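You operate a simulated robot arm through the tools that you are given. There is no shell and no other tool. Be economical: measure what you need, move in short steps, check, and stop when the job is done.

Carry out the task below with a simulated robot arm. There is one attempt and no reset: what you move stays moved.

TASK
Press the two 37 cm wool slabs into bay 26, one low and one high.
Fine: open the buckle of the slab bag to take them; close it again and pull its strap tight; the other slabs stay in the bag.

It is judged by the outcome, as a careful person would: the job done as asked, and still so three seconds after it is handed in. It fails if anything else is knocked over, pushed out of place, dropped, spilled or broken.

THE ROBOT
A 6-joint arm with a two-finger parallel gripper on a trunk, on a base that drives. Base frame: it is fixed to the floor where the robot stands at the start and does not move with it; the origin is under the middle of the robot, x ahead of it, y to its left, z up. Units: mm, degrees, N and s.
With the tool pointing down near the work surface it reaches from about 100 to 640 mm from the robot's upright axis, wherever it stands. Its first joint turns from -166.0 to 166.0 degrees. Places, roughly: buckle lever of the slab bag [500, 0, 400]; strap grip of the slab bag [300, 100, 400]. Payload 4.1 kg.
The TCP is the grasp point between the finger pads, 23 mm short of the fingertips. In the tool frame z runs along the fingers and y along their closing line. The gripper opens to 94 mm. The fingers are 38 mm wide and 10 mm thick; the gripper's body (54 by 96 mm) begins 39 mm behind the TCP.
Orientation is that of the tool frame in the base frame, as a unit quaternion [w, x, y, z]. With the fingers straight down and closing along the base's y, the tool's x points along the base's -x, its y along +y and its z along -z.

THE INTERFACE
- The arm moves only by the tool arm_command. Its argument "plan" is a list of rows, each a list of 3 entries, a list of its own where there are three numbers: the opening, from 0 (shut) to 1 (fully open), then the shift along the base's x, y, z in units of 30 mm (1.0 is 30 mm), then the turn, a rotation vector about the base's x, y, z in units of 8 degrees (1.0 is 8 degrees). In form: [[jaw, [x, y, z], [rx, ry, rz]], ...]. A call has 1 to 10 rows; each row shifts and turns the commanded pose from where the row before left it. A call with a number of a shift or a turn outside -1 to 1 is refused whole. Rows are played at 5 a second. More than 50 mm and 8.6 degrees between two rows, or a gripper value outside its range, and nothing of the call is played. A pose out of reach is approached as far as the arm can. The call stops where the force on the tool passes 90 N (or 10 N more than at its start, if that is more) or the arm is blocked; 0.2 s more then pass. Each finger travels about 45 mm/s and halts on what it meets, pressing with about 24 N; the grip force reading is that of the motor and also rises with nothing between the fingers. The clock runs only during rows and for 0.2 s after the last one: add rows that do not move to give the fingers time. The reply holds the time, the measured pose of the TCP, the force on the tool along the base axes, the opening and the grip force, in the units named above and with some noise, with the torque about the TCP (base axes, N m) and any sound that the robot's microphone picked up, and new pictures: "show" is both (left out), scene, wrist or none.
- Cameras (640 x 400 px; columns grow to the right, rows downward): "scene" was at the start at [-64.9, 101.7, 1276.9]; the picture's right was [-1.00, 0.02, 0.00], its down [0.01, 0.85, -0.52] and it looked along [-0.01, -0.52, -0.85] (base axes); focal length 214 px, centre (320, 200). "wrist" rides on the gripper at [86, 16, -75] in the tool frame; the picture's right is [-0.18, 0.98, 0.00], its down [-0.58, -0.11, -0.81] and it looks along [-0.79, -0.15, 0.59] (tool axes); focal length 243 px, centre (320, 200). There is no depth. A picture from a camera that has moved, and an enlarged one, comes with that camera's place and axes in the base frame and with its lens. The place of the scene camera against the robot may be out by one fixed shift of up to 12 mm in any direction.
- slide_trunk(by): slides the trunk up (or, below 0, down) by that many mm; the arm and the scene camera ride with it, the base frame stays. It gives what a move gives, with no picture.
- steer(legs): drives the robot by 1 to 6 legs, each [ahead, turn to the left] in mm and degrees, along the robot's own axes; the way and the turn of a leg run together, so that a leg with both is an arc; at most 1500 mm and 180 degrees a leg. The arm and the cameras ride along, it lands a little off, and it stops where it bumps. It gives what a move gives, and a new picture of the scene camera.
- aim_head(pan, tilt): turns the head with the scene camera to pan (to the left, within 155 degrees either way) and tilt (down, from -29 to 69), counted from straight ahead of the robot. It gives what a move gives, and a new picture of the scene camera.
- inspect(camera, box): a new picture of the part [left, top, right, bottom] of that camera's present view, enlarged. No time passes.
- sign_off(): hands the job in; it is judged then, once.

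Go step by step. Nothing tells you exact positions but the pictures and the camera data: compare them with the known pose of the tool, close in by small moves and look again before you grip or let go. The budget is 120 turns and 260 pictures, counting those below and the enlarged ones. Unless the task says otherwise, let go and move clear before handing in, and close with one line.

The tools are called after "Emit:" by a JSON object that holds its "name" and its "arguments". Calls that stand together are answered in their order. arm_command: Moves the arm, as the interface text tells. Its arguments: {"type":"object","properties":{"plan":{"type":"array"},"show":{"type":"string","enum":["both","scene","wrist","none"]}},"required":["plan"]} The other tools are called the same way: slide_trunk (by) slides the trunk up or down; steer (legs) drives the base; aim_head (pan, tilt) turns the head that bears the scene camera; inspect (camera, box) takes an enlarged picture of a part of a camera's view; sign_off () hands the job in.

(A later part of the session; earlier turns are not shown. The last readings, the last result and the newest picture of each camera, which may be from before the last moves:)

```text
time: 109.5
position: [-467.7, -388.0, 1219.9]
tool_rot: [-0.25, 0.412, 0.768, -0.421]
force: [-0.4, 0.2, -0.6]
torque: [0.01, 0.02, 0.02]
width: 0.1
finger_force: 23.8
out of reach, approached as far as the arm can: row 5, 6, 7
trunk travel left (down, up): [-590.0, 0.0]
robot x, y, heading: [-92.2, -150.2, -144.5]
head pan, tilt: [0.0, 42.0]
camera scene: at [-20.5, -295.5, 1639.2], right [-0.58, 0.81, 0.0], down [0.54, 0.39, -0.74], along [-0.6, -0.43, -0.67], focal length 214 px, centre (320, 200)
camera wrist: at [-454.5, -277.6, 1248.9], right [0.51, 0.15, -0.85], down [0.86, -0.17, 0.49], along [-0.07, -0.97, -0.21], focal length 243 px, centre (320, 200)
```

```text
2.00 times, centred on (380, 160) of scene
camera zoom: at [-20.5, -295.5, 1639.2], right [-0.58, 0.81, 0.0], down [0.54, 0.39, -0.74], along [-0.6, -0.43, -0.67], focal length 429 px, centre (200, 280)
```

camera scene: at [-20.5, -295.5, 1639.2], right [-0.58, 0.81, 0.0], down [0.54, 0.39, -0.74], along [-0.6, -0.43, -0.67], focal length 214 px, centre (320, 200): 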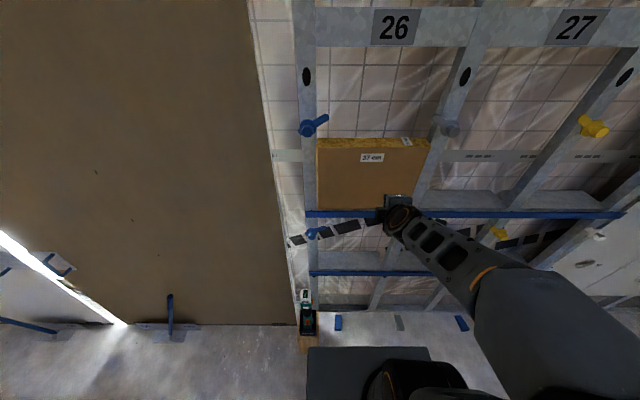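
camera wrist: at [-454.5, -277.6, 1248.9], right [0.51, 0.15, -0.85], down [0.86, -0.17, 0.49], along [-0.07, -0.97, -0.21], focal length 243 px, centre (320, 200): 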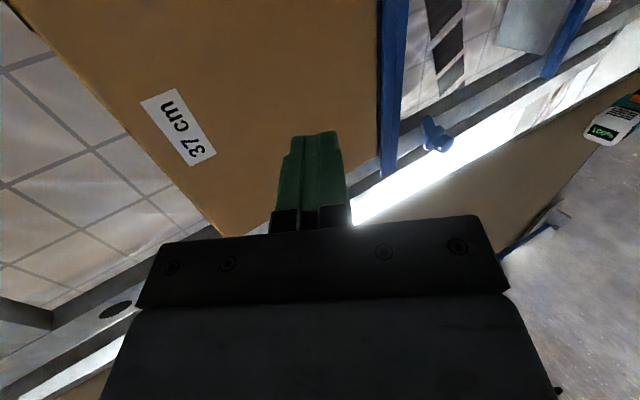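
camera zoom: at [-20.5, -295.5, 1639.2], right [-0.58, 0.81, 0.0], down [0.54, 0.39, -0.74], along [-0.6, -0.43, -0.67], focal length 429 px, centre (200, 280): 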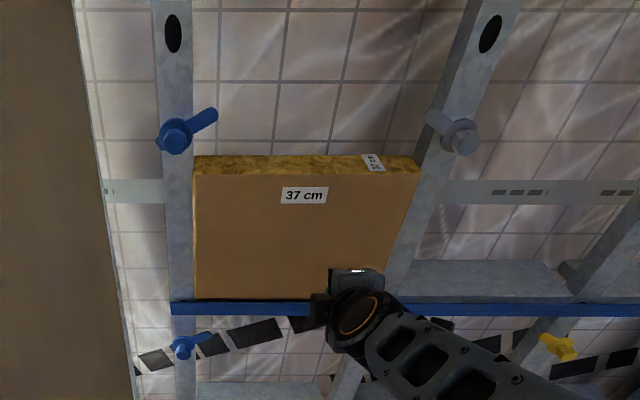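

The slab looks flush with both studs. A gentle check-press at mid-height.

Emit:
{"name": "arm_command", "arguments": {"plan": [[0, [-0.65, -0.464, -0.3], [0, 0, 0]], [0, [-0.65, -0.464, -0.3], [0, 0, 0]], [0, [-0.65, -0.464, -0.3], [0, 0, 0]], [0, [-0.65, -0.464, -0.3], [0, 0, 0]], [0, [-0.543, -0.387, 0], [0, 0, 0]], [0, [-0.4, -0.285, 0], [0, 0, 0]], [0, [-0.27, -0.19, 0], [0, 0, 0]], [0, [-0.27, -0.19, 0], [0, 0, 0]]]}}

Emit:
{"name": "inspect", "arguments": {"camera": "scene", "box": [280, 60, 480, 260]}}

```text
time: 111.3
position: [-583.1, -477.5, 1170.9]
tool_rot: [-0.23, 0.394, 0.769, -0.447]
force: [-0.4, -0.5, -0.9]
torque: [0.04, 0.01, 0.01]
width: 0.2
finger_force: 24.2
out of reach, approached as far as the arm can: row 1
trunk travel left (down, up): [-590.0, 0.0]
robot x, y, heading: [-95.4, -149.2, -144.4]
head pan, tilt: [0.0, 42.0]
camera scene: at [-20.5, -295.6, 1639.2], right [-0.58, 0.81, 0.0], down [0.54, 0.39, -0.74], along [-0.6, -0.43, -0.67], focal length 214 px, centre (320, 200)
camera wrist: at [-577.1, -365.5, 1194.1], right [0.5, 0.14, -0.85], down [0.86, -0.1, 0.49], along [-0.01, -0.99, -0.17], focal length 243 px, centre (320, 200)
```

scene: 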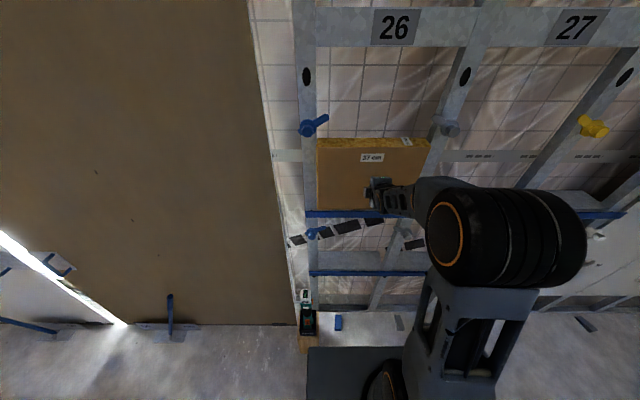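
wrist: 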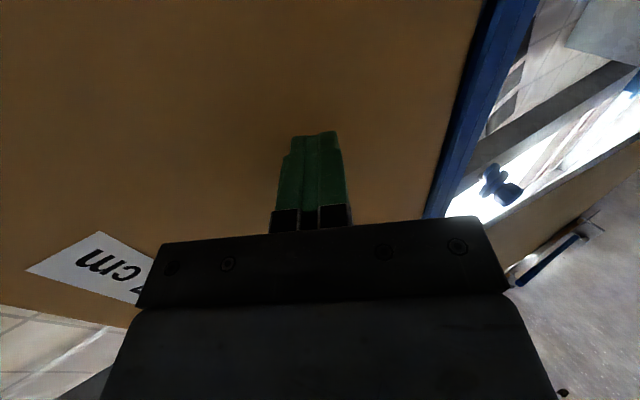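

```text
2.00 times, centred on (380, 160) of scene
camera zoom: at [-20.5, -295.6, 1639.2], right [-0.58, 0.81, 0.0], down [0.54, 0.39, -0.74], along [-0.6, -0.43, -0.67], focal length 429 px, centre (200, 280)
```

zoom: 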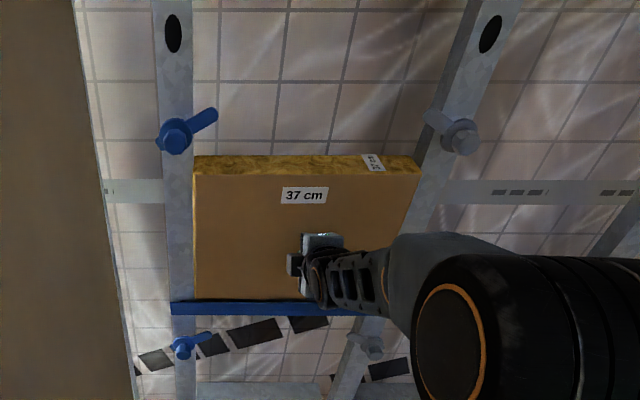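

Emit:
{"name": "arm_command", "arguments": {"plan": [[0, [-0.27, -0.19, 0], [0, 0, 0]], [0, [-0.27, -0.19, 0], [0, 0, 0]], [0, [-0.27, -0.19, 0], [0, 0, 0]], [0, [-0.27, -0.19, 0], [0, 0, 0]]], "show": "none"}}

Emit:
{"name": "inspect", "arguments": {"camera": "scene", "box": [280, 60, 480, 260]}}

```text
time: 112.3
position: [-615.7, -499.0, 1171.0]
tool_rot: [-0.229, 0.393, 0.77, -0.447]
force: [2.7, 2.5, 6.1]
torque: [-0.11, 0.06, 0.02]
width: 0.0
finger_force: 23.7
trunk travel left (down, up): [-590.0, 0.0]
robot x, y, heading: [-95.0, -147.1, -144.0]
head pan, tilt: [0.0, 42.0]
```

```text
2.00 times, centred on (380, 160) of scene
camera zoom: at [-19.5, -294.9, 1639.2], right [-0.58, 0.81, 0.0], down [0.54, 0.39, -0.74], along [-0.6, -0.43, -0.67], focal length 429 px, centre (200, 280)
```

zoom: 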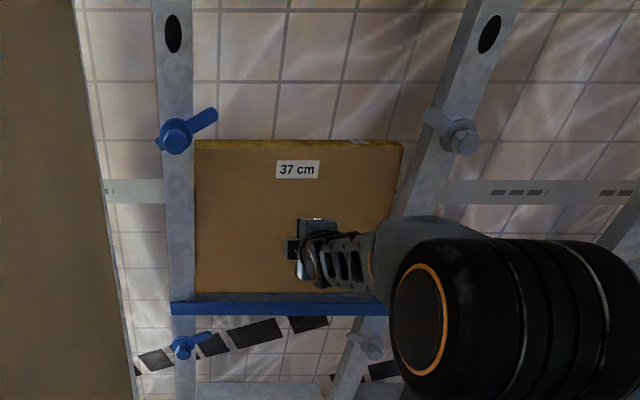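

It moved in a little further with only a few newtons. Back off and check its lean.

Emit:
{"name": "arm_command", "arguments": {"plan": [[0, [0.543, 0.387, 0], [0, 0, 0]], [0, [0.814, 0.58, 0], [0, 0, 0]], [0, [0.814, 0.58, 0.5], [0, 0, 0]], [0, [0.814, 0.58, 0.5], [0, 0, 0]]], "show": "both"}}

Emit:
{"name": "inspect", "arguments": {"camera": "scene", "box": [280, 60, 480, 260]}}

```text
time: 113.3
position: [-528.8, -439.1, 1199.3]
tool_rot: [-0.23, 0.393, 0.77, -0.446]
force: [0.1, 0.2, -0.1]
torque: [0.01, 0.0, 0.02]
width: 0.1
finger_force: 24.1
trunk travel left (down, up): [-590.0, 0.0]
robot x, y, heading: [-98.0, -146.2, -144.4]
head pan, tilt: [0.0, 42.0]
camera scene: at [-19.6, -295.0, 1639.2], right [-0.58, 0.81, 0.0], down [0.54, 0.39, -0.74], along [-0.6, -0.43, -0.67], focal length 214 px, centre (320, 200)
camera wrist: at [-521.5, -325.2, 1223.4], right [0.5, 0.14, -0.85], down [0.87, -0.1, 0.49], along [-0.01, -0.99, -0.17], focal length 243 px, centre (320, 200)
```

scene: 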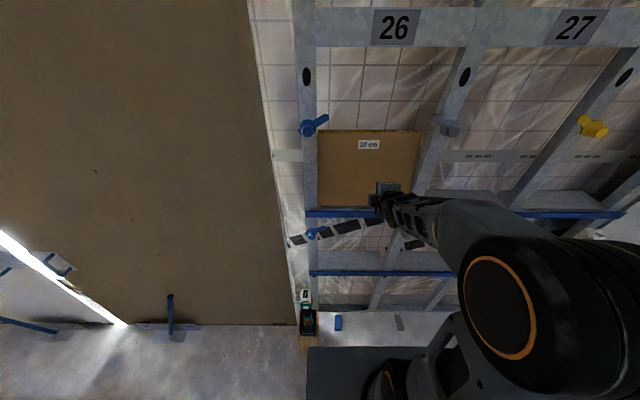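
wrist: 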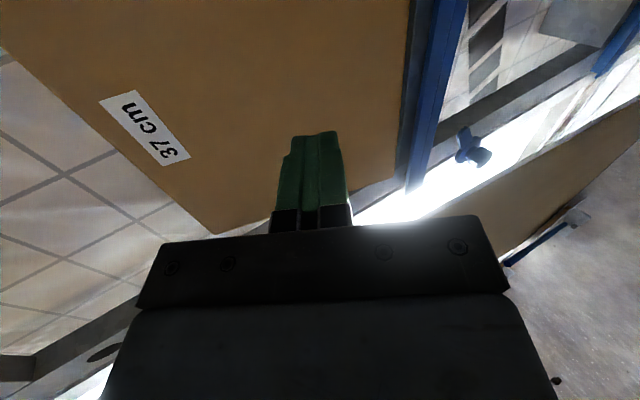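

```text
2.00 times, centred on (380, 160) of scene
camera zoom: at [-19.6, -295.0, 1639.2], right [-0.58, 0.81, 0.0], down [0.54, 0.39, -0.74], along [-0.6, -0.43, -0.67], focal length 429 px, centre (200, 280)
```

zoom: 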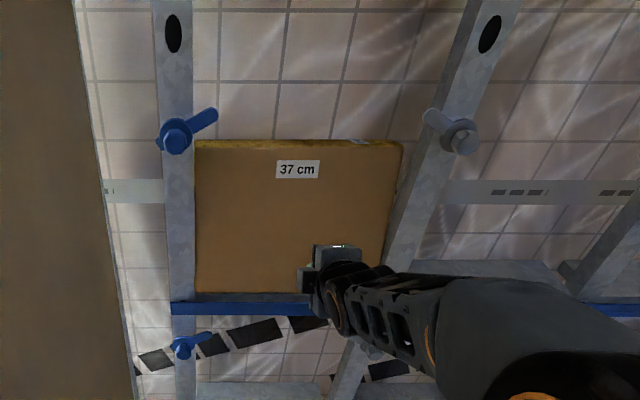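

The slab leans back: bottom edge (u≈−777) is still a bit proud, top deep. I lower the fist to the slab's bottom third and press there.

Emit:
{"name": "slide_trunk", "arguments": {"by": -112}}

Emit:
{"name": "steer", "arguments": {"legs": [[40, 0]]}}

Emit:
{"name": "arm_command", "arguments": {"plan": [[0, [-0.27, -0.19, 0], [0, 0, 0]], [0, [-0.27, -0.19, 0], [0, 0, 0]], [0, [-0.27, -0.19, 0], [0, 0, 0]], [0, [-0.27, -0.19, 0], [0, 0, 0]]]}}

```text
time: 114.7
position: [-529.4, -438.7, 1087.2]
tool_rot: [-0.229, 0.394, 0.77, -0.447]
force: [0.4, 0.2, -0.3]
torque: [-0.05, 0.0, -0.01]
width: 0.0
finger_force: 23.7
trunk travel left (down, up): [-478.0, 112.0]
robot x, y, heading: [-92.2, -149.1, -144.4]
head pan, tilt: [0.0, 42.0]
```

```text
time: 115.6
position: [-561.9, -461.2, 1086.5]
tool_rot: [-0.23, 0.394, 0.77, -0.447]
force: [0.5, -0.8, -1.7]
torque: [-0.02, 0.02, -0.02]
width: 0.0
finger_force: 23.8
trunk travel left (down, up): [-478.0, 112.0]
robot x, y, heading: [-128.2, -171.1, -144.3]
head pan, tilt: [0.0, 42.0]
camera scene: at [-53.0, -318.9, 1527.2], right [-0.58, 0.81, 0.0], down [0.54, 0.39, -0.74], along [-0.6, -0.43, -0.67], focal length 214 px, centre (320, 200)
```

scene: 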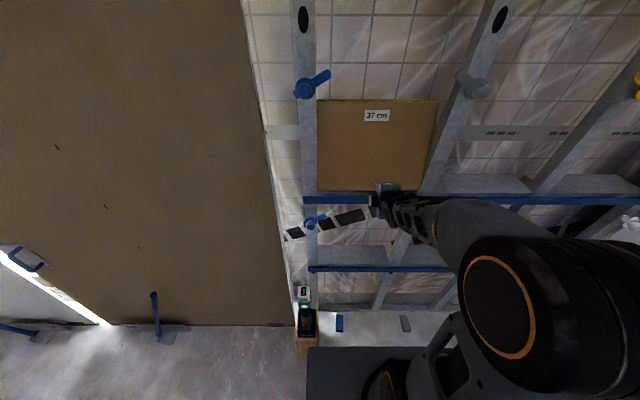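

```text
time: 116.6
position: [-594.8, -484.5, 1087.5]
tool_rot: [-0.23, 0.394, 0.77, -0.447]
force: [0.1, 0.1, -0.2]
torque: [0.0, 0.01, -0.03]
width: 0.0
finger_force: 23.5
trunk travel left (down, up): [-478.0, 112.0]
robot x, y, heading: [-124.6, -172.6, -144.2]
head pan, tilt: [0.0, 42.0]
camera scene: at [-52.7, -318.7, 1527.2], right [-0.58, 0.81, 0.0], down [0.54, 0.39, -0.74], along [-0.6, -0.43, -0.67], focal length 214 px, centre (320, 200)
camera wrist: at [-588.4, -371.8, 1111.5], right [0.5, 0.14, -0.85], down [0.86, -0.1, 0.49], along [-0.01, -0.99, -0.17], focal length 243 px, centre (320, 200)
```

scene: 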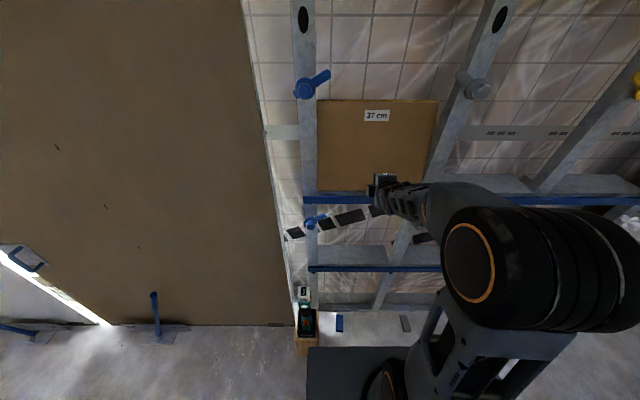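
wrist: 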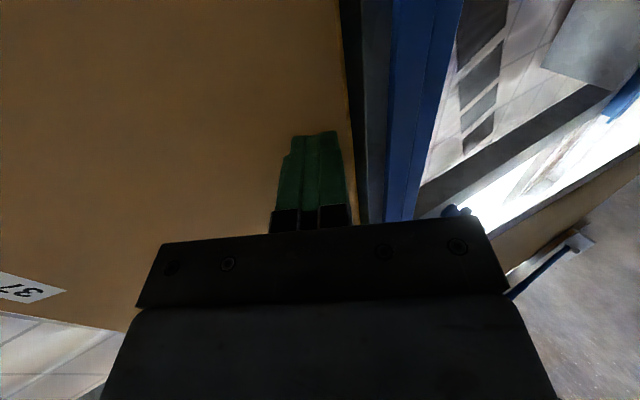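

Emit:
{"name": "arm_command", "arguments": {"plan": [[0, [-0.27, -0.19, 0], [0, 0, 0]], [0, [-0.27, -0.19, 0], [0, 0, 0]], [0, [-0.27, -0.19, 0], [0, 0, 0]]]}}

Emit:
{"name": "inspect", "arguments": {"camera": "scene", "box": [280, 60, 480, 260]}}

```text
time: 117.4
position: [-618.3, -500.4, 1087.5]
tool_rot: [-0.229, 0.394, 0.77, -0.446]
force: [5.5, 4.2, -5.0]
torque: [-0.01, -0.15, -0.15]
width: 0.0
finger_force: 23.8
trunk travel left (down, up): [-478.0, 112.0]
robot x, y, heading: [-122.7, -172.4, -144.5]
head pan, tilt: [0.0, 42.0]
camera scene: at [-52.0, -318.2, 1527.1], right [-0.58, 0.81, 0.0], down [0.54, 0.39, -0.74], along [-0.6, -0.43, -0.67], focal length 214 px, centre (320, 200)
camera wrist: at [-611.2, -388.2, 1110.5], right [0.5, 0.14, -0.85], down [0.86, -0.1, 0.49], along [-0.01, -0.99, -0.17], focal length 243 px, centre (320, 200)
```

scene: 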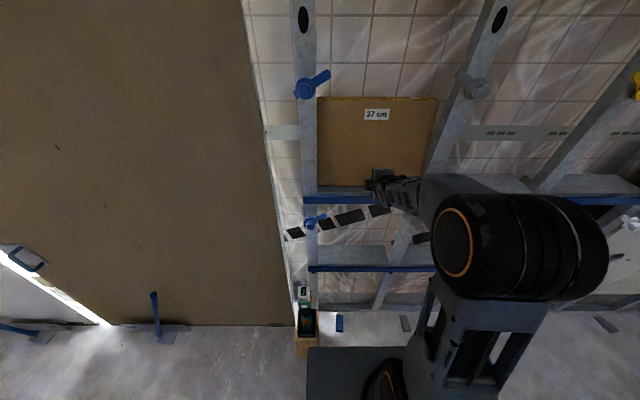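
wrist: 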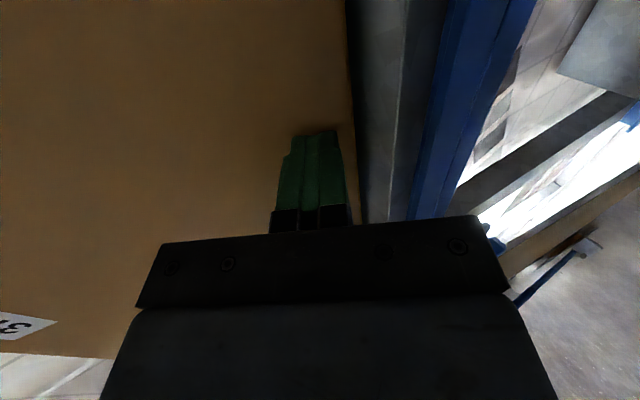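

```text
2.00 times, centred on (380, 160) of scene
camera zoom: at [-52.0, -318.2, 1527.1], right [-0.58, 0.81, 0.0], down [0.54, 0.39, -0.74], along [-0.6, -0.43, -0.67], focal length 429 px, centre (200, 280)
```

zoom: 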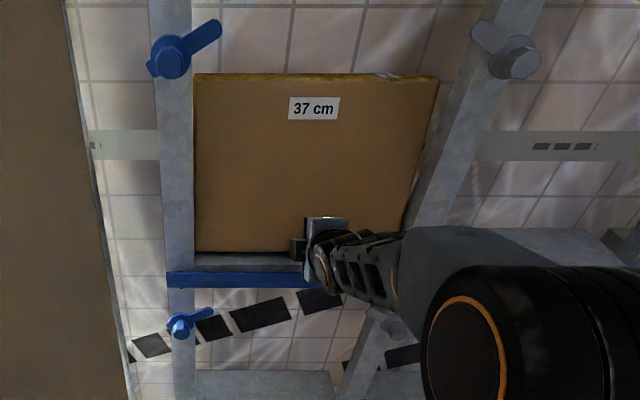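

The high slab is fully recessed in bay 26 on its shelf. Now withdraw, straighten the hand, and drive back to the bag.

Emit:
{"name": "arm_command", "arguments": {"plan": [[0, [0.814, 0.58, 0], [0, 0, 0]], [0, [0.814, 0.58, 0], [0, 0, 0]], [0, [0.814, 0.58, 0.3], [0, 0, 0]], [0.3, [0.3, 0.2, 0.6], [0.58, -0.81, 0]], [0.7, [0, 0, 0.6], [0.58, -0.81, 0]], [0.8, [0, 0, 0.6], [0.58, -0.81, 0]], [0.8, [0, 0, 0.6], [0.58, -0.81, 0]], [0.8, [0, 0, 0.6], [0.58, -0.81, 0]], [0.8, [0, 0, 0.6], [0.58, -0.81, 0]], [0.8, [0, 0, 0], [0.58, -0.81, 0]]]}}

Emit:
{"name": "steer", "arguments": {"legs": [[-130, 0], [0, 146.2], [207, 0], [0, 33.4]]}}

```text
time: 119.6
position: [-546.5, -443.4, 1194.4]
tool_rot: [-0.054, 0.455, 0.886, -0.072]
force: [0.5, 0.2, 0.0]
torque: [0.0, 0.02, -0.02]
width: 75.4
finger_force: 0.0
out of reach, approached as far as the arm can: row 4
trunk travel left (down, up): [-478.0, 112.0]
robot x, y, heading: [-126.2, -174.4, -144.3]
head pan, tilt: [0.0, 42.0]
camera scene: at [-52.8, -318.8, 1527.2], right [-0.58, 0.81, 0.0], down [0.54, 0.39, -0.74], along [-0.6, -0.43, -0.67], focal length 214 px, centre (320, 200)
camera wrist: at [-573.0, -357.8, 1267.7], right [0.89, 0.42, -0.18], down [0.38, -0.47, 0.79], along [0.25, -0.78, -0.58], focal length 243 px, centre (320, 200)
```

scene: 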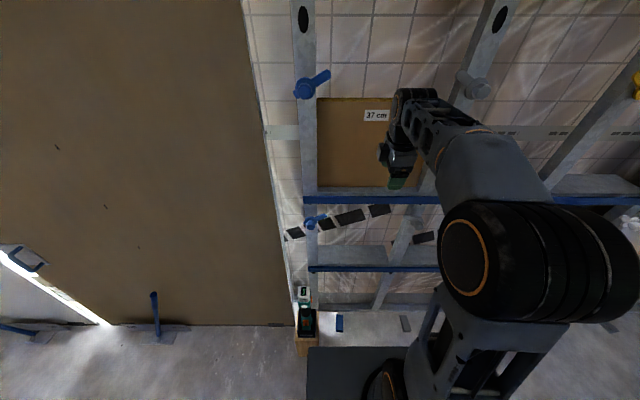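
wrist: 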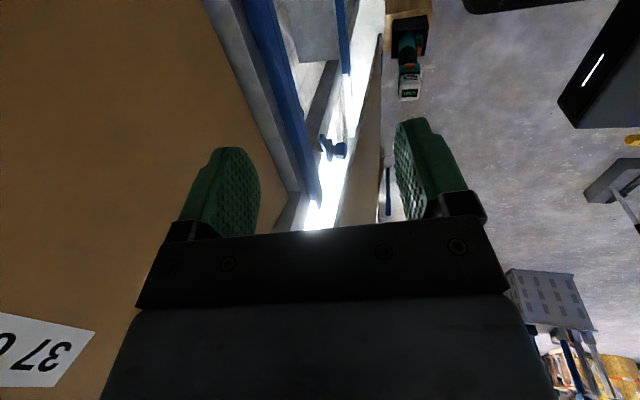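

```text
time: 129.8
position: [592.6, 196.7, 1194.5]
tool_rot: [-0.073, 0.891, -0.444, 0.055]
force: [0.0, -1.1, -0.2]
torque: [-0.05, -0.01, 0.02]
width: 74.9
finger_force: 0.1
trunk travel left (down, up): [-478.0, 112.0]
robot x, y, heading: [179.4, -83.3, 36.9]
head pan, tilt: [0.0, 42.0]
camera scene: at [94.9, 67.4, 1527.2], right [0.6, -0.8, 0.0], down [-0.53, -0.4, -0.74], along [0.59, 0.45, -0.67], focal length 214 px, centre (320, 200)
```

scene: 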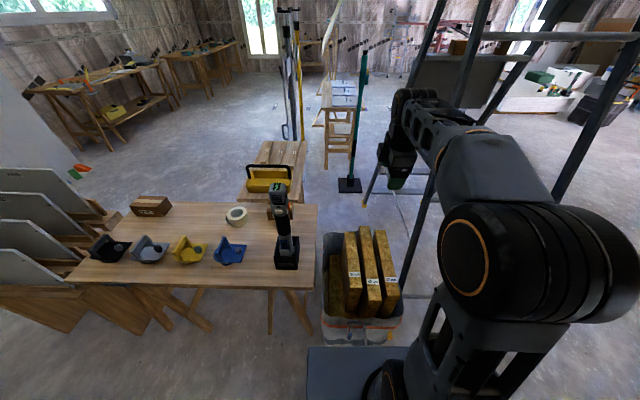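

Back at the bag. Fix the heading, and look at the slabs' position.

Emit:
{"name": "steer", "arguments": {"legs": [[0, -1.6]]}}

Emit:
{"name": "arm_command", "arguments": {"plan": [[0.8, [0, 0, 0], [-0.29, 0.58, -0.7]], [0.8, [0, 0, 0], [-0.29, 0.58, -0.7]], [0.8, [0, 0, 0], [0, 0, -1]], [0.8, [0, 0, 0], [0, 0, -1]], [0.8, [0, 0, 0], [0, 0, -1]], [0.8, [0, 0, 0], [0, 0, -1]], [0.8, [0, 0, 0], [0, 0, -1]], [0.8, [0, 0, 0], [0, 0, -1]], [0.8, [0, 0, 0], [0, 0, -1]], [0.8, [0, 0, 0], [0, 0, -1]]]}}

Emit:
{"name": "aim_head", "arguments": {"pan": 0, "tilt": 60}}

Emit:
{"name": "inspect", "arguments": {"camera": "scene", "box": [300, 130, 460, 290]}}

```text
time: 130.5
position: [601.4, 183.2, 1194.7]
tool_rot: [-0.072, 0.885, -0.457, 0.056]
force: [0.3, -0.7, 0.1]
torque: [-0.03, -0.02, 0.01]
width: 75.3
finger_force: 0.0
trunk travel left (down, up): [-478.0, 112.0]
robot x, y, heading: [181.3, -82.0, 35.3]
head pan, tilt: [0.0, 42.0]
camera scene: at [99.5, 69.4, 1527.2], right [0.58, -0.82, 0.0], down [-0.55, -0.39, -0.74], along [0.61, 0.43, -0.67], focal length 214 px, centre (320, 200)
```

scene: 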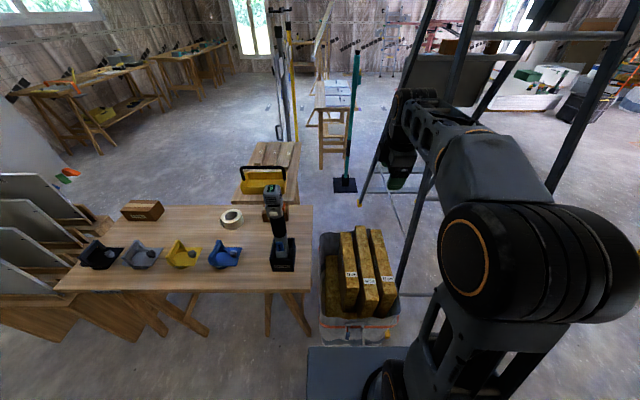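

```text
time: 132.7
position: [600.7, 183.8, 1193.6]
tool_rot: [-0.01, -0.423, 0.906, -0.005]
force: [-0.5, 0.4, -0.1]
torque: [0.0, -0.02, 0.04]
width: 75.2
finger_force: 0.1
trunk travel left (down, up): [-478.0, 112.0]
robot x, y, heading: [180.1, -82.9, 35.3]
head pan, tilt: [0.0, 42.0]
camera scene: at [99.3, 69.5, 1527.2], right [0.58, -0.82, 0.0], down [-0.55, -0.39, -0.74], along [0.61, 0.43, -0.67], focal length 214 px, centre (320, 200)
camera wrist: at [533.1, 129.7, 1270.6], right [-0.64, 0.77, 0.0], down [0.47, 0.39, 0.79], along [0.61, 0.5, -0.61], focal length 243 px, centre (320, 200)
```

scene: 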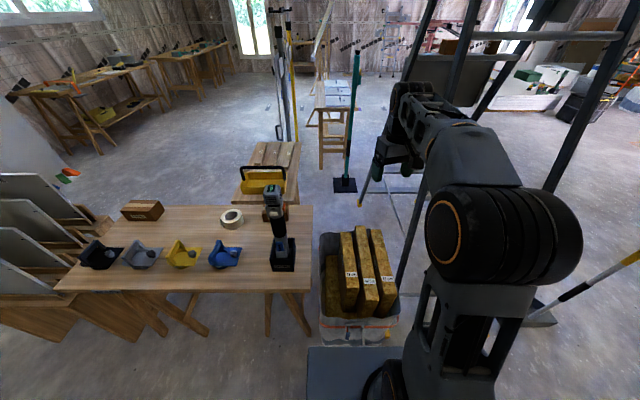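
wrist: 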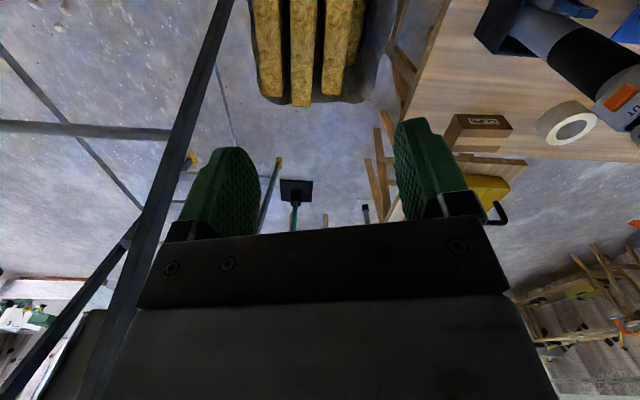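

```text
time: 133.6
position: [601.1, 184.2, 1193.0]
tool_rot: [-0.009, -0.425, 0.905, -0.005]
force: [0.1, 0.0, 0.7]
torque: [0.02, 0.0, -0.01]
width: 75.4
finger_force: 0.0
trunk travel left (down, up): [-478.0, 112.0]
robot x, y, heading: [179.4, -85.1, 35.2]
head pan, tilt: [0.0, 60.0]
camera scene: at [85.5, 59.8, 1503.4], right [0.58, -0.82, 0.0], down [-0.71, -0.5, -0.5], along [0.41, 0.29, -0.87], focal length 214 px, centre (320, 200)
```

scene: 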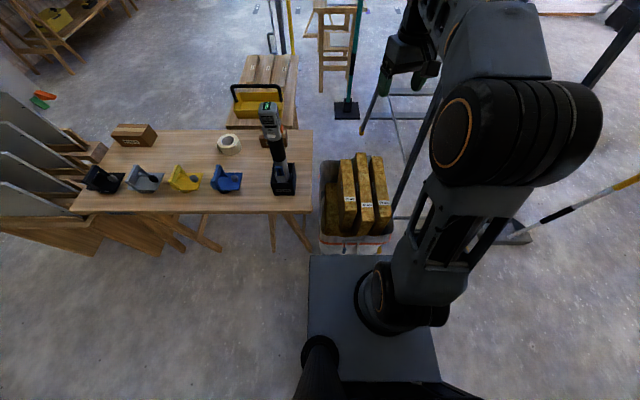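

```text
2.50 times, centred on (380, 210) of scene
camera zoom: at [85.5, 59.8, 1503.4], right [0.58, -0.82, 0.0], down [-0.71, -0.5, -0.5], along [0.41, 0.29, -0.87], focal length 536 px, centre (170, 175)
```

zoom: 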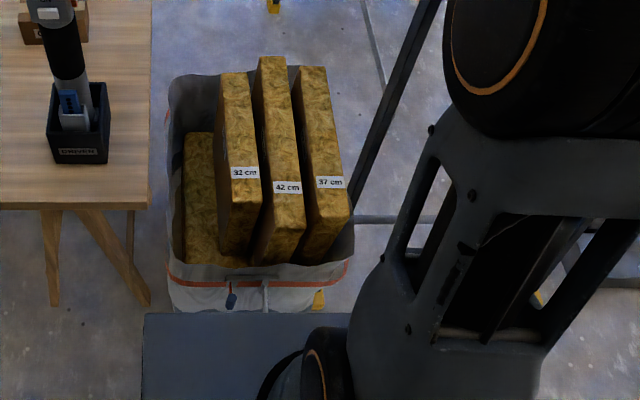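

Another slab layer lies low in the left slot; it stays. The right 37 slab's top centre is near (u 709, v −308). I move above it and lower the trunk.

Emit:
{"name": "arm_command", "arguments": {"plan": [[0.8, [0.99, -0.215, 0], [0, 0, -1]], [0.8, [0.99, -0.215, 0], [0, 0, -1]], [0.8, [0.99, -0.215, 0], [0, 0, 0]], [0.8, [0.99, -0.215, 0], [0, 0, 0]], [0.8, [0.99, -0.215, 0], [0, 0, 0]]], "show": "none"}}

Emit:
{"name": "slide_trunk", "arguments": {"by": -378}}

Emit:
{"name": "arm_command", "arguments": {"plan": [[0.8, [0, 0, -1], [0, 0, 0]], [0.8, [0, 0, -1], [0, 0, 0]], [0.8, [0, 0, -1], [0, 0, 0]]]}}

Emit:
{"name": "inspect", "arguments": {"camera": "wrist", "box": [0, 0, 640, 400]}}

```text
time: 134.8
position: [750.0, 151.0, 1195.0]
tool_rot: [-0.011, -0.294, 0.956, -0.003]
force: [0.1, 0.5, 0.3]
torque: [-0.04, 0.02, -0.01]
width: 75.0
finger_force: 0.0
trunk travel left (down, up): [-478.0, 112.0]
robot x, y, heading: [179.9, -81.3, 35.2]
head pan, tilt: [0.0, 60.0]
```

```text
time: 138.4
position: [748.3, 151.2, 816.3]
tool_rot: [-0.01, -0.294, 0.956, -0.003]
force: [0.2, 1.6, 0.3]
torque: [-0.02, -0.01, 0.0]
width: 75.0
finger_force: 0.1
trunk travel left (down, up): [-100.0, 490.0]
robot x, y, heading: [184.6, -84.1, 35.1]
head pan, tilt: [0.0, 60.0]
```

```text
time: 139.2
position: [749.6, 153.3, 725.7]
tool_rot: [-0.01, -0.294, 0.956, -0.002]
force: [0.8, -0.3, 0.7]
torque: [-0.02, 0.0, -0.03]
width: 75.2
finger_force: 0.2
trunk travel left (down, up): [-100.0, 490.0]
robot x, y, heading: [178.7, -83.8, 35.2]
head pan, tilt: [0.0, 60.0]
camera scene: at [85.4, 59.7, 1125.4], right [0.58, -0.82, 0.0], down [-0.71, -0.5, -0.5], along [0.41, 0.29, -0.87], focal length 214 px, centre (320, 200)
camera wrist: at [669.5, 119.3, 803.5], right [-0.4, 0.92, 0.0], down [0.56, 0.25, 0.79], along [0.73, 0.32, -0.61], focal length 243 px, centre (320, 200)
```

scene: 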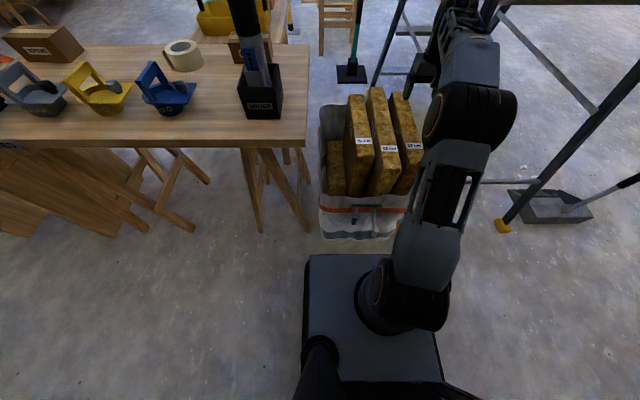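
wrist: 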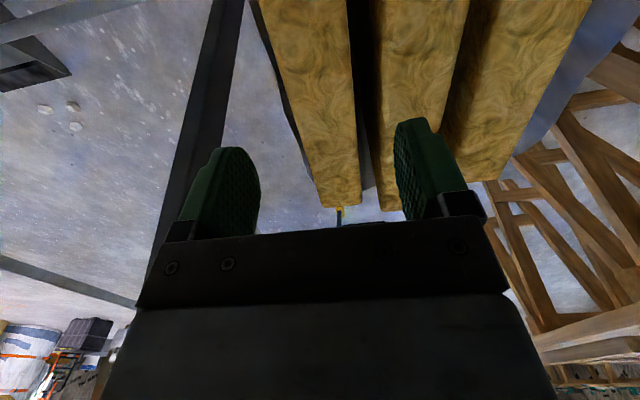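

```text
1.00 times, centred on (320, 200) of wrist (not enlarged: the box is as wide or as high as the picture)
camera zoom: at [669.5, 119.3, 803.5], right [-0.4, 0.92, 0.0], down [0.56, 0.25, 0.79], along [0.73, 0.32, -0.61], focal length 243 px, centre (320, 200)
```

zoom: 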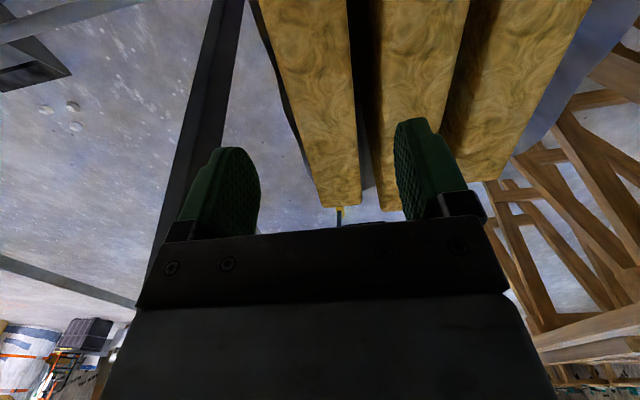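

Need a ~5 mm shift right; the gap to the 42 slab is ~18 mm, so I narrow the opening to 70 mm and descend partway.

Emit:
{"name": "arm_command", "arguments": {"plan": [[0.745, [0.095, -0.137, 0], [0, 0, -0.12]], [0.745, [0, 0, -1], [0, 0, 0]], [0.745, [0, 0, -0.9], [0, 0, 0]], [0.745, [0, 0, 0], [0, 0, 0]]]}}

Emit:
{"name": "inspect", "arguments": {"camera": "scene", "box": [340, 50, 460, 150]}}

```text
time: 140.2
position: [752.6, 147.4, 669.8]
tool_rot: [-0.01, -0.286, 0.958, -0.003]
force: [0.6, -0.5, 0.6]
torque: [0.01, 0.01, 0.02]
width: 69.9
finger_force: 0.1
trunk travel left (down, up): [-100.0, 490.0]
robot x, y, heading: [178.6, -84.2, 35.3]
head pan, tilt: [0.0, 60.0]
camera scene: at [85.5, 59.7, 1125.4], right [0.58, -0.82, 0.0], down [-0.71, -0.5, -0.5], along [0.41, 0.29, -0.87], focal length 214 px, centre (320, 200)
camera wrist: at [671.3, 114.0, 746.4], right [-0.38, 0.92, 0.0], down [0.56, 0.24, 0.79], along [0.73, 0.3, -0.61], focal length 243 px, centre (320, 200)
```

scene: 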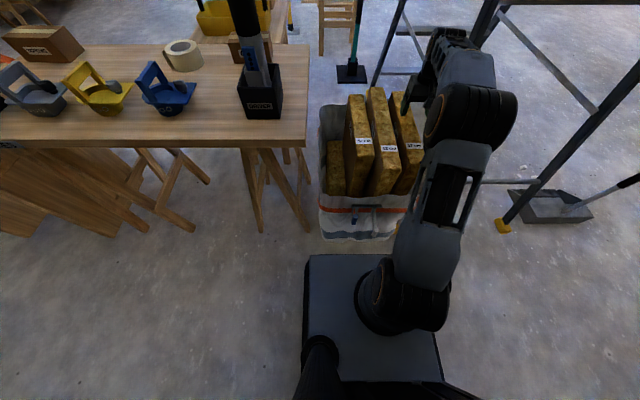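
wrist: 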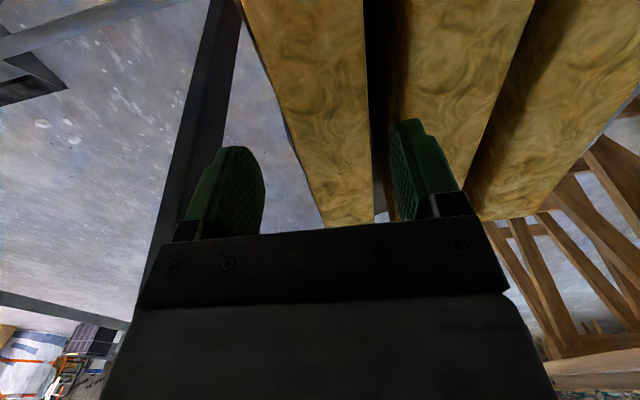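

```text
4.00 times, centred on (400, 100) of scene
camera zoom: at [85.5, 59.7, 1125.4], right [0.58, -0.82, 0.0], down [-0.71, -0.5, -0.5], along [0.41, 0.29, -0.87], focal length 858 px, centre (0, 600)
```

zoom: 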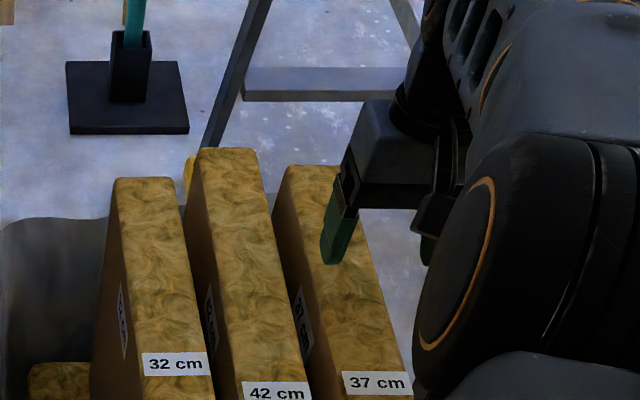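

Emit:
{"name": "arm_command", "arguments": {"plan": [[0.745, [0, 0, -0.9], [0, 0, 0]]]}}

Emit:
{"name": "inspect", "arguments": {"camera": "scene", "box": [360, 70, 440, 140]}}

Emit:
{"name": "inspect", "arguments": {"camera": "wrist", "box": [160, 80, 500, 250]}}

```text
time: 140.6
position: [752.8, 148.6, 643.1]
tool_rot: [-0.01, -0.285, 0.958, -0.003]
force: [-0.1, -0.2, 0.7]
torque: [-0.03, 0.03, 0.0]
width: 70.0
finger_force: 0.0
trunk travel left (down, up): [-100.0, 490.0]
robot x, y, heading: [181.6, -83.8, 35.2]
head pan, tilt: [0.0, 60.0]
camera scene: at [85.4, 59.6, 1125.4], right [0.58, -0.82, 0.0], down [-0.71, -0.5, -0.5], along [0.41, 0.29, -0.87], focal length 214 px, centre (320, 200)
camera wrist: at [671.9, 115.9, 720.5], right [-0.38, 0.92, 0.0], down [0.56, 0.24, 0.79], along [0.73, 0.3, -0.61], focal length 243 px, centre (320, 200)
```

scene: 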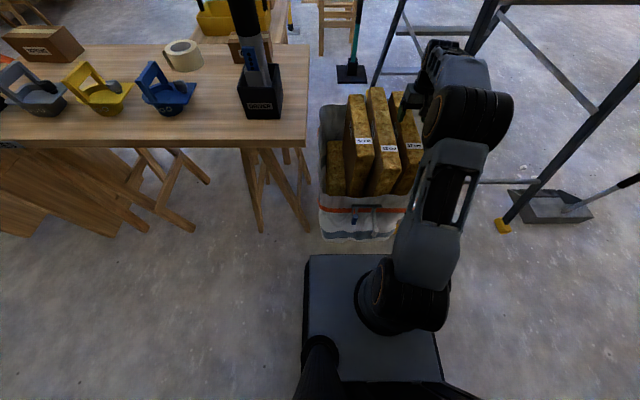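
wrist: 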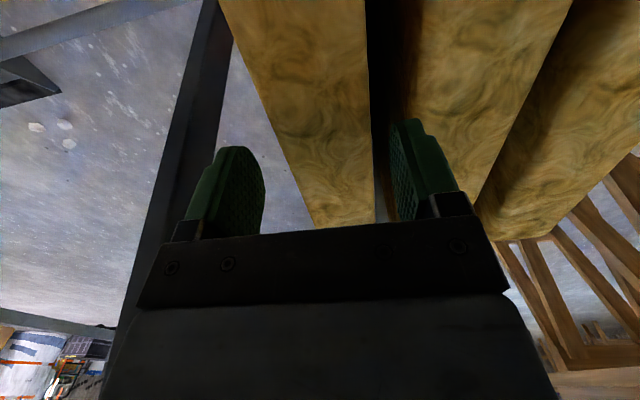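

```text
5.71 times, centred on (400, 105) of scene
camera zoom: at [85.4, 59.6, 1125.4], right [0.58, -0.82, 0.0], down [-0.71, -0.5, -0.5], along [0.41, 0.29, -0.87], focal length 1226 px, centre (-137, 743)
```

zoom: 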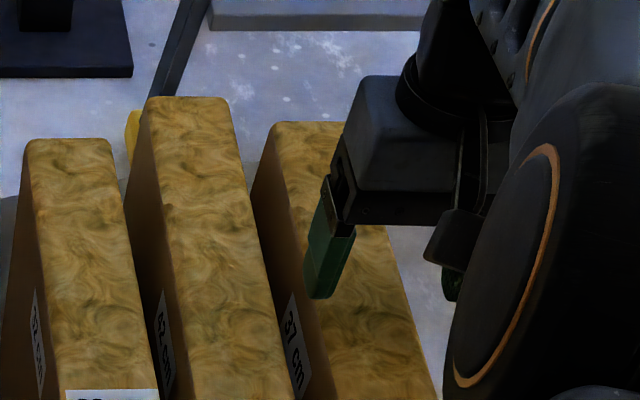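

```text
1.88 times, centred on (330, 165) of wrist
camera zoom: at [671.9, 115.9, 720.5], right [-0.38, 0.92, 0.0], down [0.56, 0.24, 0.79], along [0.73, 0.3, -0.61], focal length 457 px, centre (301, 266)
```

zoom: 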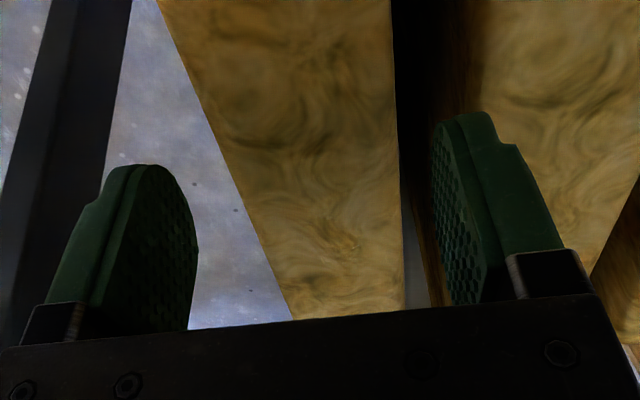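

Wrist view says centred within ~1 mm. Descend in small steps watching force.

Emit:
{"name": "arm_command", "arguments": {"plan": [[0.745, [-0.03, 0.04, -0.3], [0, 0, 0]], [0.745, [0, 0, -0.4], [0, 0, 0]], [0.745, [0, 0, -0.4], [0, 0, 0]], [0.745, [0, 0, -0.4], [0, 0, 0]]]}}

Emit:
{"name": "inspect", "arguments": {"camera": "scene", "box": [360, 70, 440, 140]}}

```text
time: 141.6
position: [750.6, 149.7, 596.2]
tool_rot: [-0.01, -0.285, 0.958, -0.003]
force: [0.0, 0.0, -1.4]
torque: [0.02, -0.03, -0.03]
width: 69.6
finger_force: 0.0
trunk travel left (down, up): [-100.0, 490.0]
robot x, y, heading: [179.8, -85.0, 35.3]
head pan, tilt: [0.0, 60.0]
camera scene: at [85.5, 59.7, 1125.4], right [0.58, -0.82, 0.0], down [-0.71, -0.5, -0.5], along [0.41, 0.29, -0.87], focal length 214 px, centre (320, 200)
camera wrist: at [670.1, 116.9, 674.3], right [-0.38, 0.92, 0.0], down [0.56, 0.24, 0.79], along [0.73, 0.3, -0.61], focal length 243 px, centre (320, 200)
```

scene: 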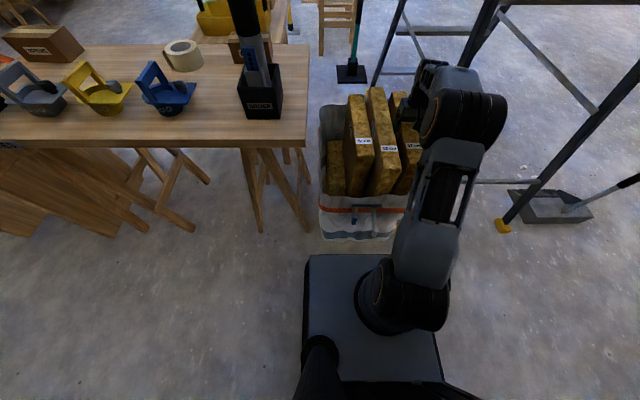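
wrist: 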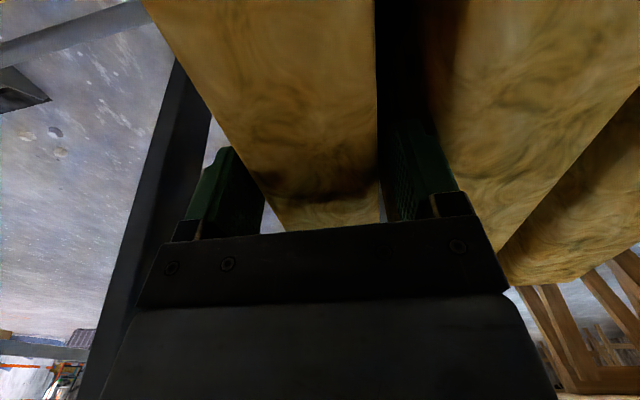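

```text
5.71 times, centred on (400, 105) of scene
camera zoom: at [85.5, 59.7, 1125.4], right [0.58, -0.82, 0.0], down [-0.71, -0.5, -0.5], along [0.41, 0.29, -0.87], focal length 1226 px, centre (-137, 743)
```

zoom: 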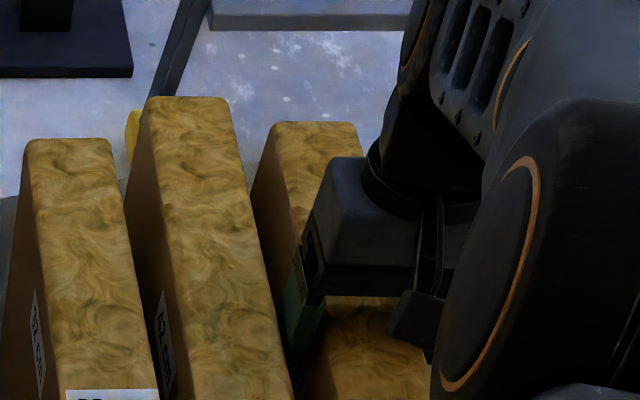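

Straddling well. Down 18 mm more and close.

Emit:
{"name": "arm_command", "arguments": {"plan": [[0.745, [0, 0, -0.3], [0, 0, 0]], [0.745, [0, 0, -0.3], [0, 0, 0]], [0.4, [0, 0, 0], [0, 0, 0]], [0.3, [0, 0, 0], [0, 0, 0]], [0.3, [0, 0, 0], [0, 0, 0]], [0.3, [0, 0, 0], [0, 0, 0]], [0.3, [0, 0, 0.6], [0, 0, 0]], [0.3, [0, 0, 0.8], [0, 0, 0]]]}}

```text
time: 143.4
position: [751.7, 149.2, 620.1]
tool_rot: [-0.011, -0.286, 0.958, -0.003]
force: [0.5, -0.5, -2.5]
torque: [-0.03, 0.05, -0.01]
width: 60.2
finger_force: 24.1
trunk travel left (down, up): [-100.0, 490.0]
robot x, y, heading: [176.3, -85.0, 35.0]
head pan, tilt: [0.0, 60.0]
camera scene: at [85.8, 59.8, 1125.4], right [0.58, -0.82, 0.0], down [-0.71, -0.5, -0.5], along [0.41, 0.29, -0.87], focal length 214 px, centre (320, 200)
camera wrist: at [669.8, 114.8, 697.0], right [-0.39, 0.92, 0.0], down [0.56, 0.24, 0.79], along [0.73, 0.3, -0.61], focal length 243 px, centre (320, 200)
```

scene: 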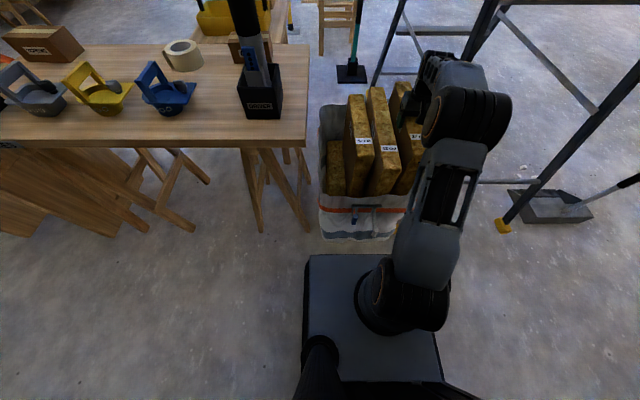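
wrist: 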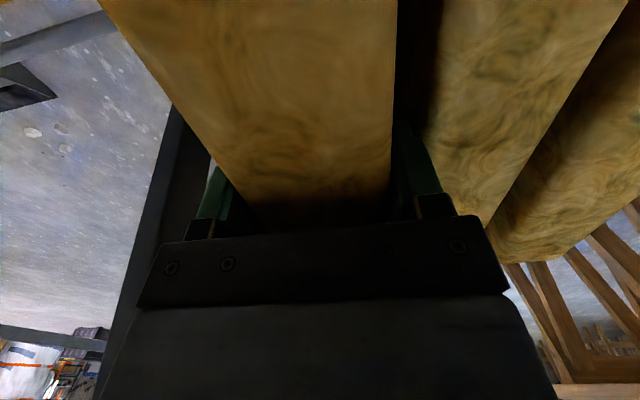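

The second 37 slab is held. Lift it out with the trunk.

Emit:
{"name": "slide_trunk", "arguments": {"by": 420}}

Emit:
{"name": "steer", "arguments": {"legs": [[-220, 0]]}}

Emit:
{"name": "arm_command", "arguments": {"plan": [[0.3, [-0.8, -0.1, 0], [0, 0, 1]], [0.3, [-0.8, -0.1, 0], [0, 0, 1]], [0.3, [-0.8, -0.1, 0], [0, 0, 1]], [0.3, [-0.8, -0.1, 0], [0, 0, 1]], [0.3, [-0.6, -0.1, 0], [0, 0, 1]], [0.3, [-0.6, -0.1, 0], [0, 0, 1]], [0.3, [0, 0, 0], [0, 0, 1]], [0.3, [0, 0, 0], [0, 0, 1]], [0.3, [0, 0, 0], [0, 0, 1]], [0.3, [0, 0, 0], [0, 0, 1]]]}}

```text
refused: 420 is not a number from -400 to 400
```

```text
time: 145.1
position: [572.1, 22.4, 622.5]
tool_rot: [-0.009, -0.287, 0.958, -0.002]
force: [7.3, 2.7, 27.5]
torque: [1.29, -0.44, -0.33]
width: 61.1
finger_force: 24.2
trunk travel left (down, up): [-100.0, 490.0]
robot x, y, heading: [5.2, -208.0, 35.3]
head pan, tilt: [0.0, 60.0]
camera scene: at [-93.1, -66.8, 1125.5], right [0.58, -0.82, 0.0], down [-0.71, -0.5, -0.5], along [0.41, 0.29, -0.87], focal length 214 px, centre (320, 200)
```

scene: 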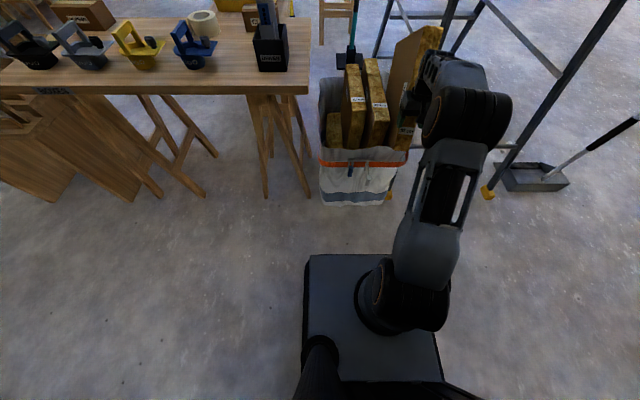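

```text
time: 147.3
position: [441.8, 5.1, 621.6]
tool_rot: [0.006, 0.836, -0.549, 0.008]
force: [-0.2, 0.5, 0.7]
torque: [-0.01, -0.01, 0.0]
width: 27.9
finger_force: 0.0
trunk travel left (down, up): [-100.0, 490.0]
robot x, y, heading: [1.1, -208.2, 35.4]
head pan, tilt: [0.0, 60.0]
camera scene: at [-91.8, -66.1, 1125.4], right [0.58, -0.82, 0.0], down [-0.71, -0.5, -0.5], along [0.41, 0.29, -0.87], focal length 214 px, centre (320, 200)
camera wrist: at [460.2, -80.0, 698.2], right [-0.97, -0.22, 0.0], down [-0.14, 0.59, 0.8], along [-0.17, 0.78, -0.61], focal length 243 px, centre (320, 200)
```

scene: 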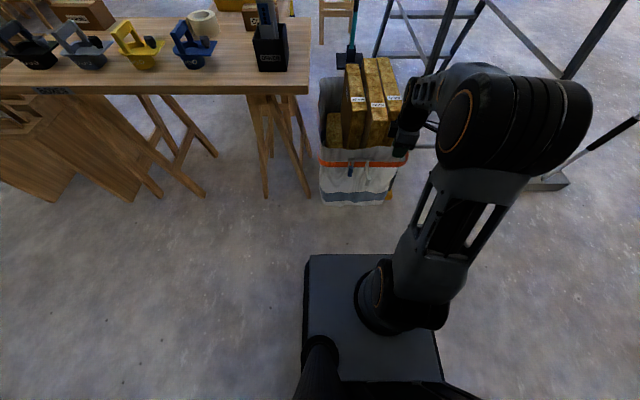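
wrist: 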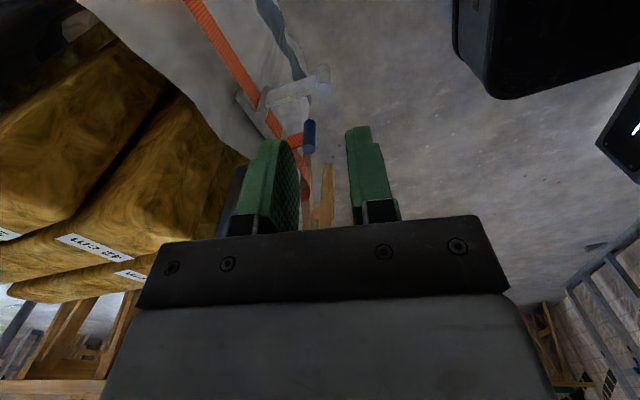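

My trunk command was refused (limit 400) and the follow-up moves ran anyway, which was my mistake: they dragged the slab out of the grip. It appears to have dropped back into the bag. I check for damage before anything else.

Emit:
{"name": "inspect", "arguments": {"camera": "scene", "box": [300, 40, 460, 220]}}

Emit:
{"name": "inspect", "arguments": {"camera": "wrist", "box": [0, 0, 360, 240]}}

```text
2.22 times, centred on (380, 130) of scene
camera zoom: at [-91.8, -66.1, 1125.4], right [0.58, -0.82, 0.0], down [-0.71, -0.5, -0.5], along [0.41, 0.29, -0.87], focal length 477 px, centre (187, 356)
```

zoom: 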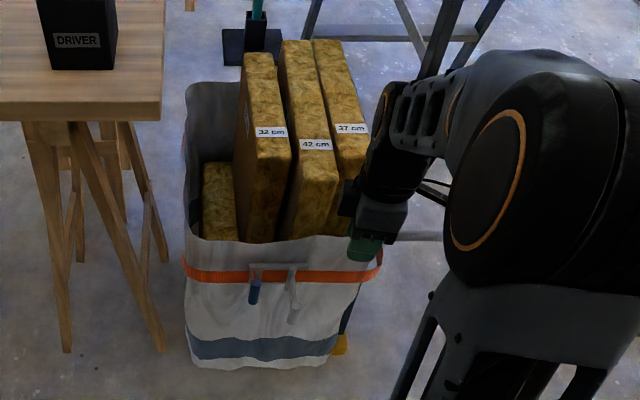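

```text
1.67 times, centred on (180, 120) of wrist
camera zoom: at [460.2, -80.0, 698.2], right [-0.97, -0.22, 0.0], down [-0.14, 0.59, 0.8], along [-0.17, 0.78, -0.61], focal length 404 px, centre (553, 333)
```

zoom: 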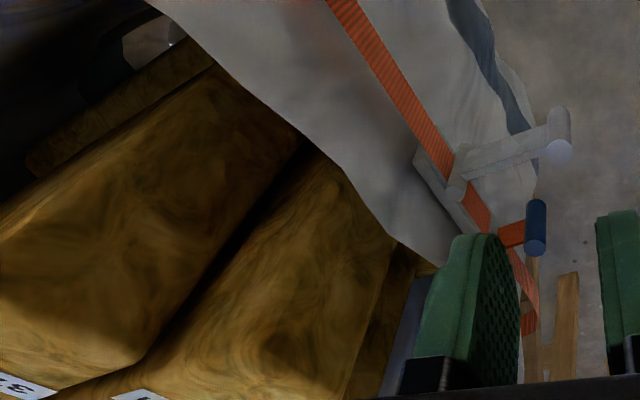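

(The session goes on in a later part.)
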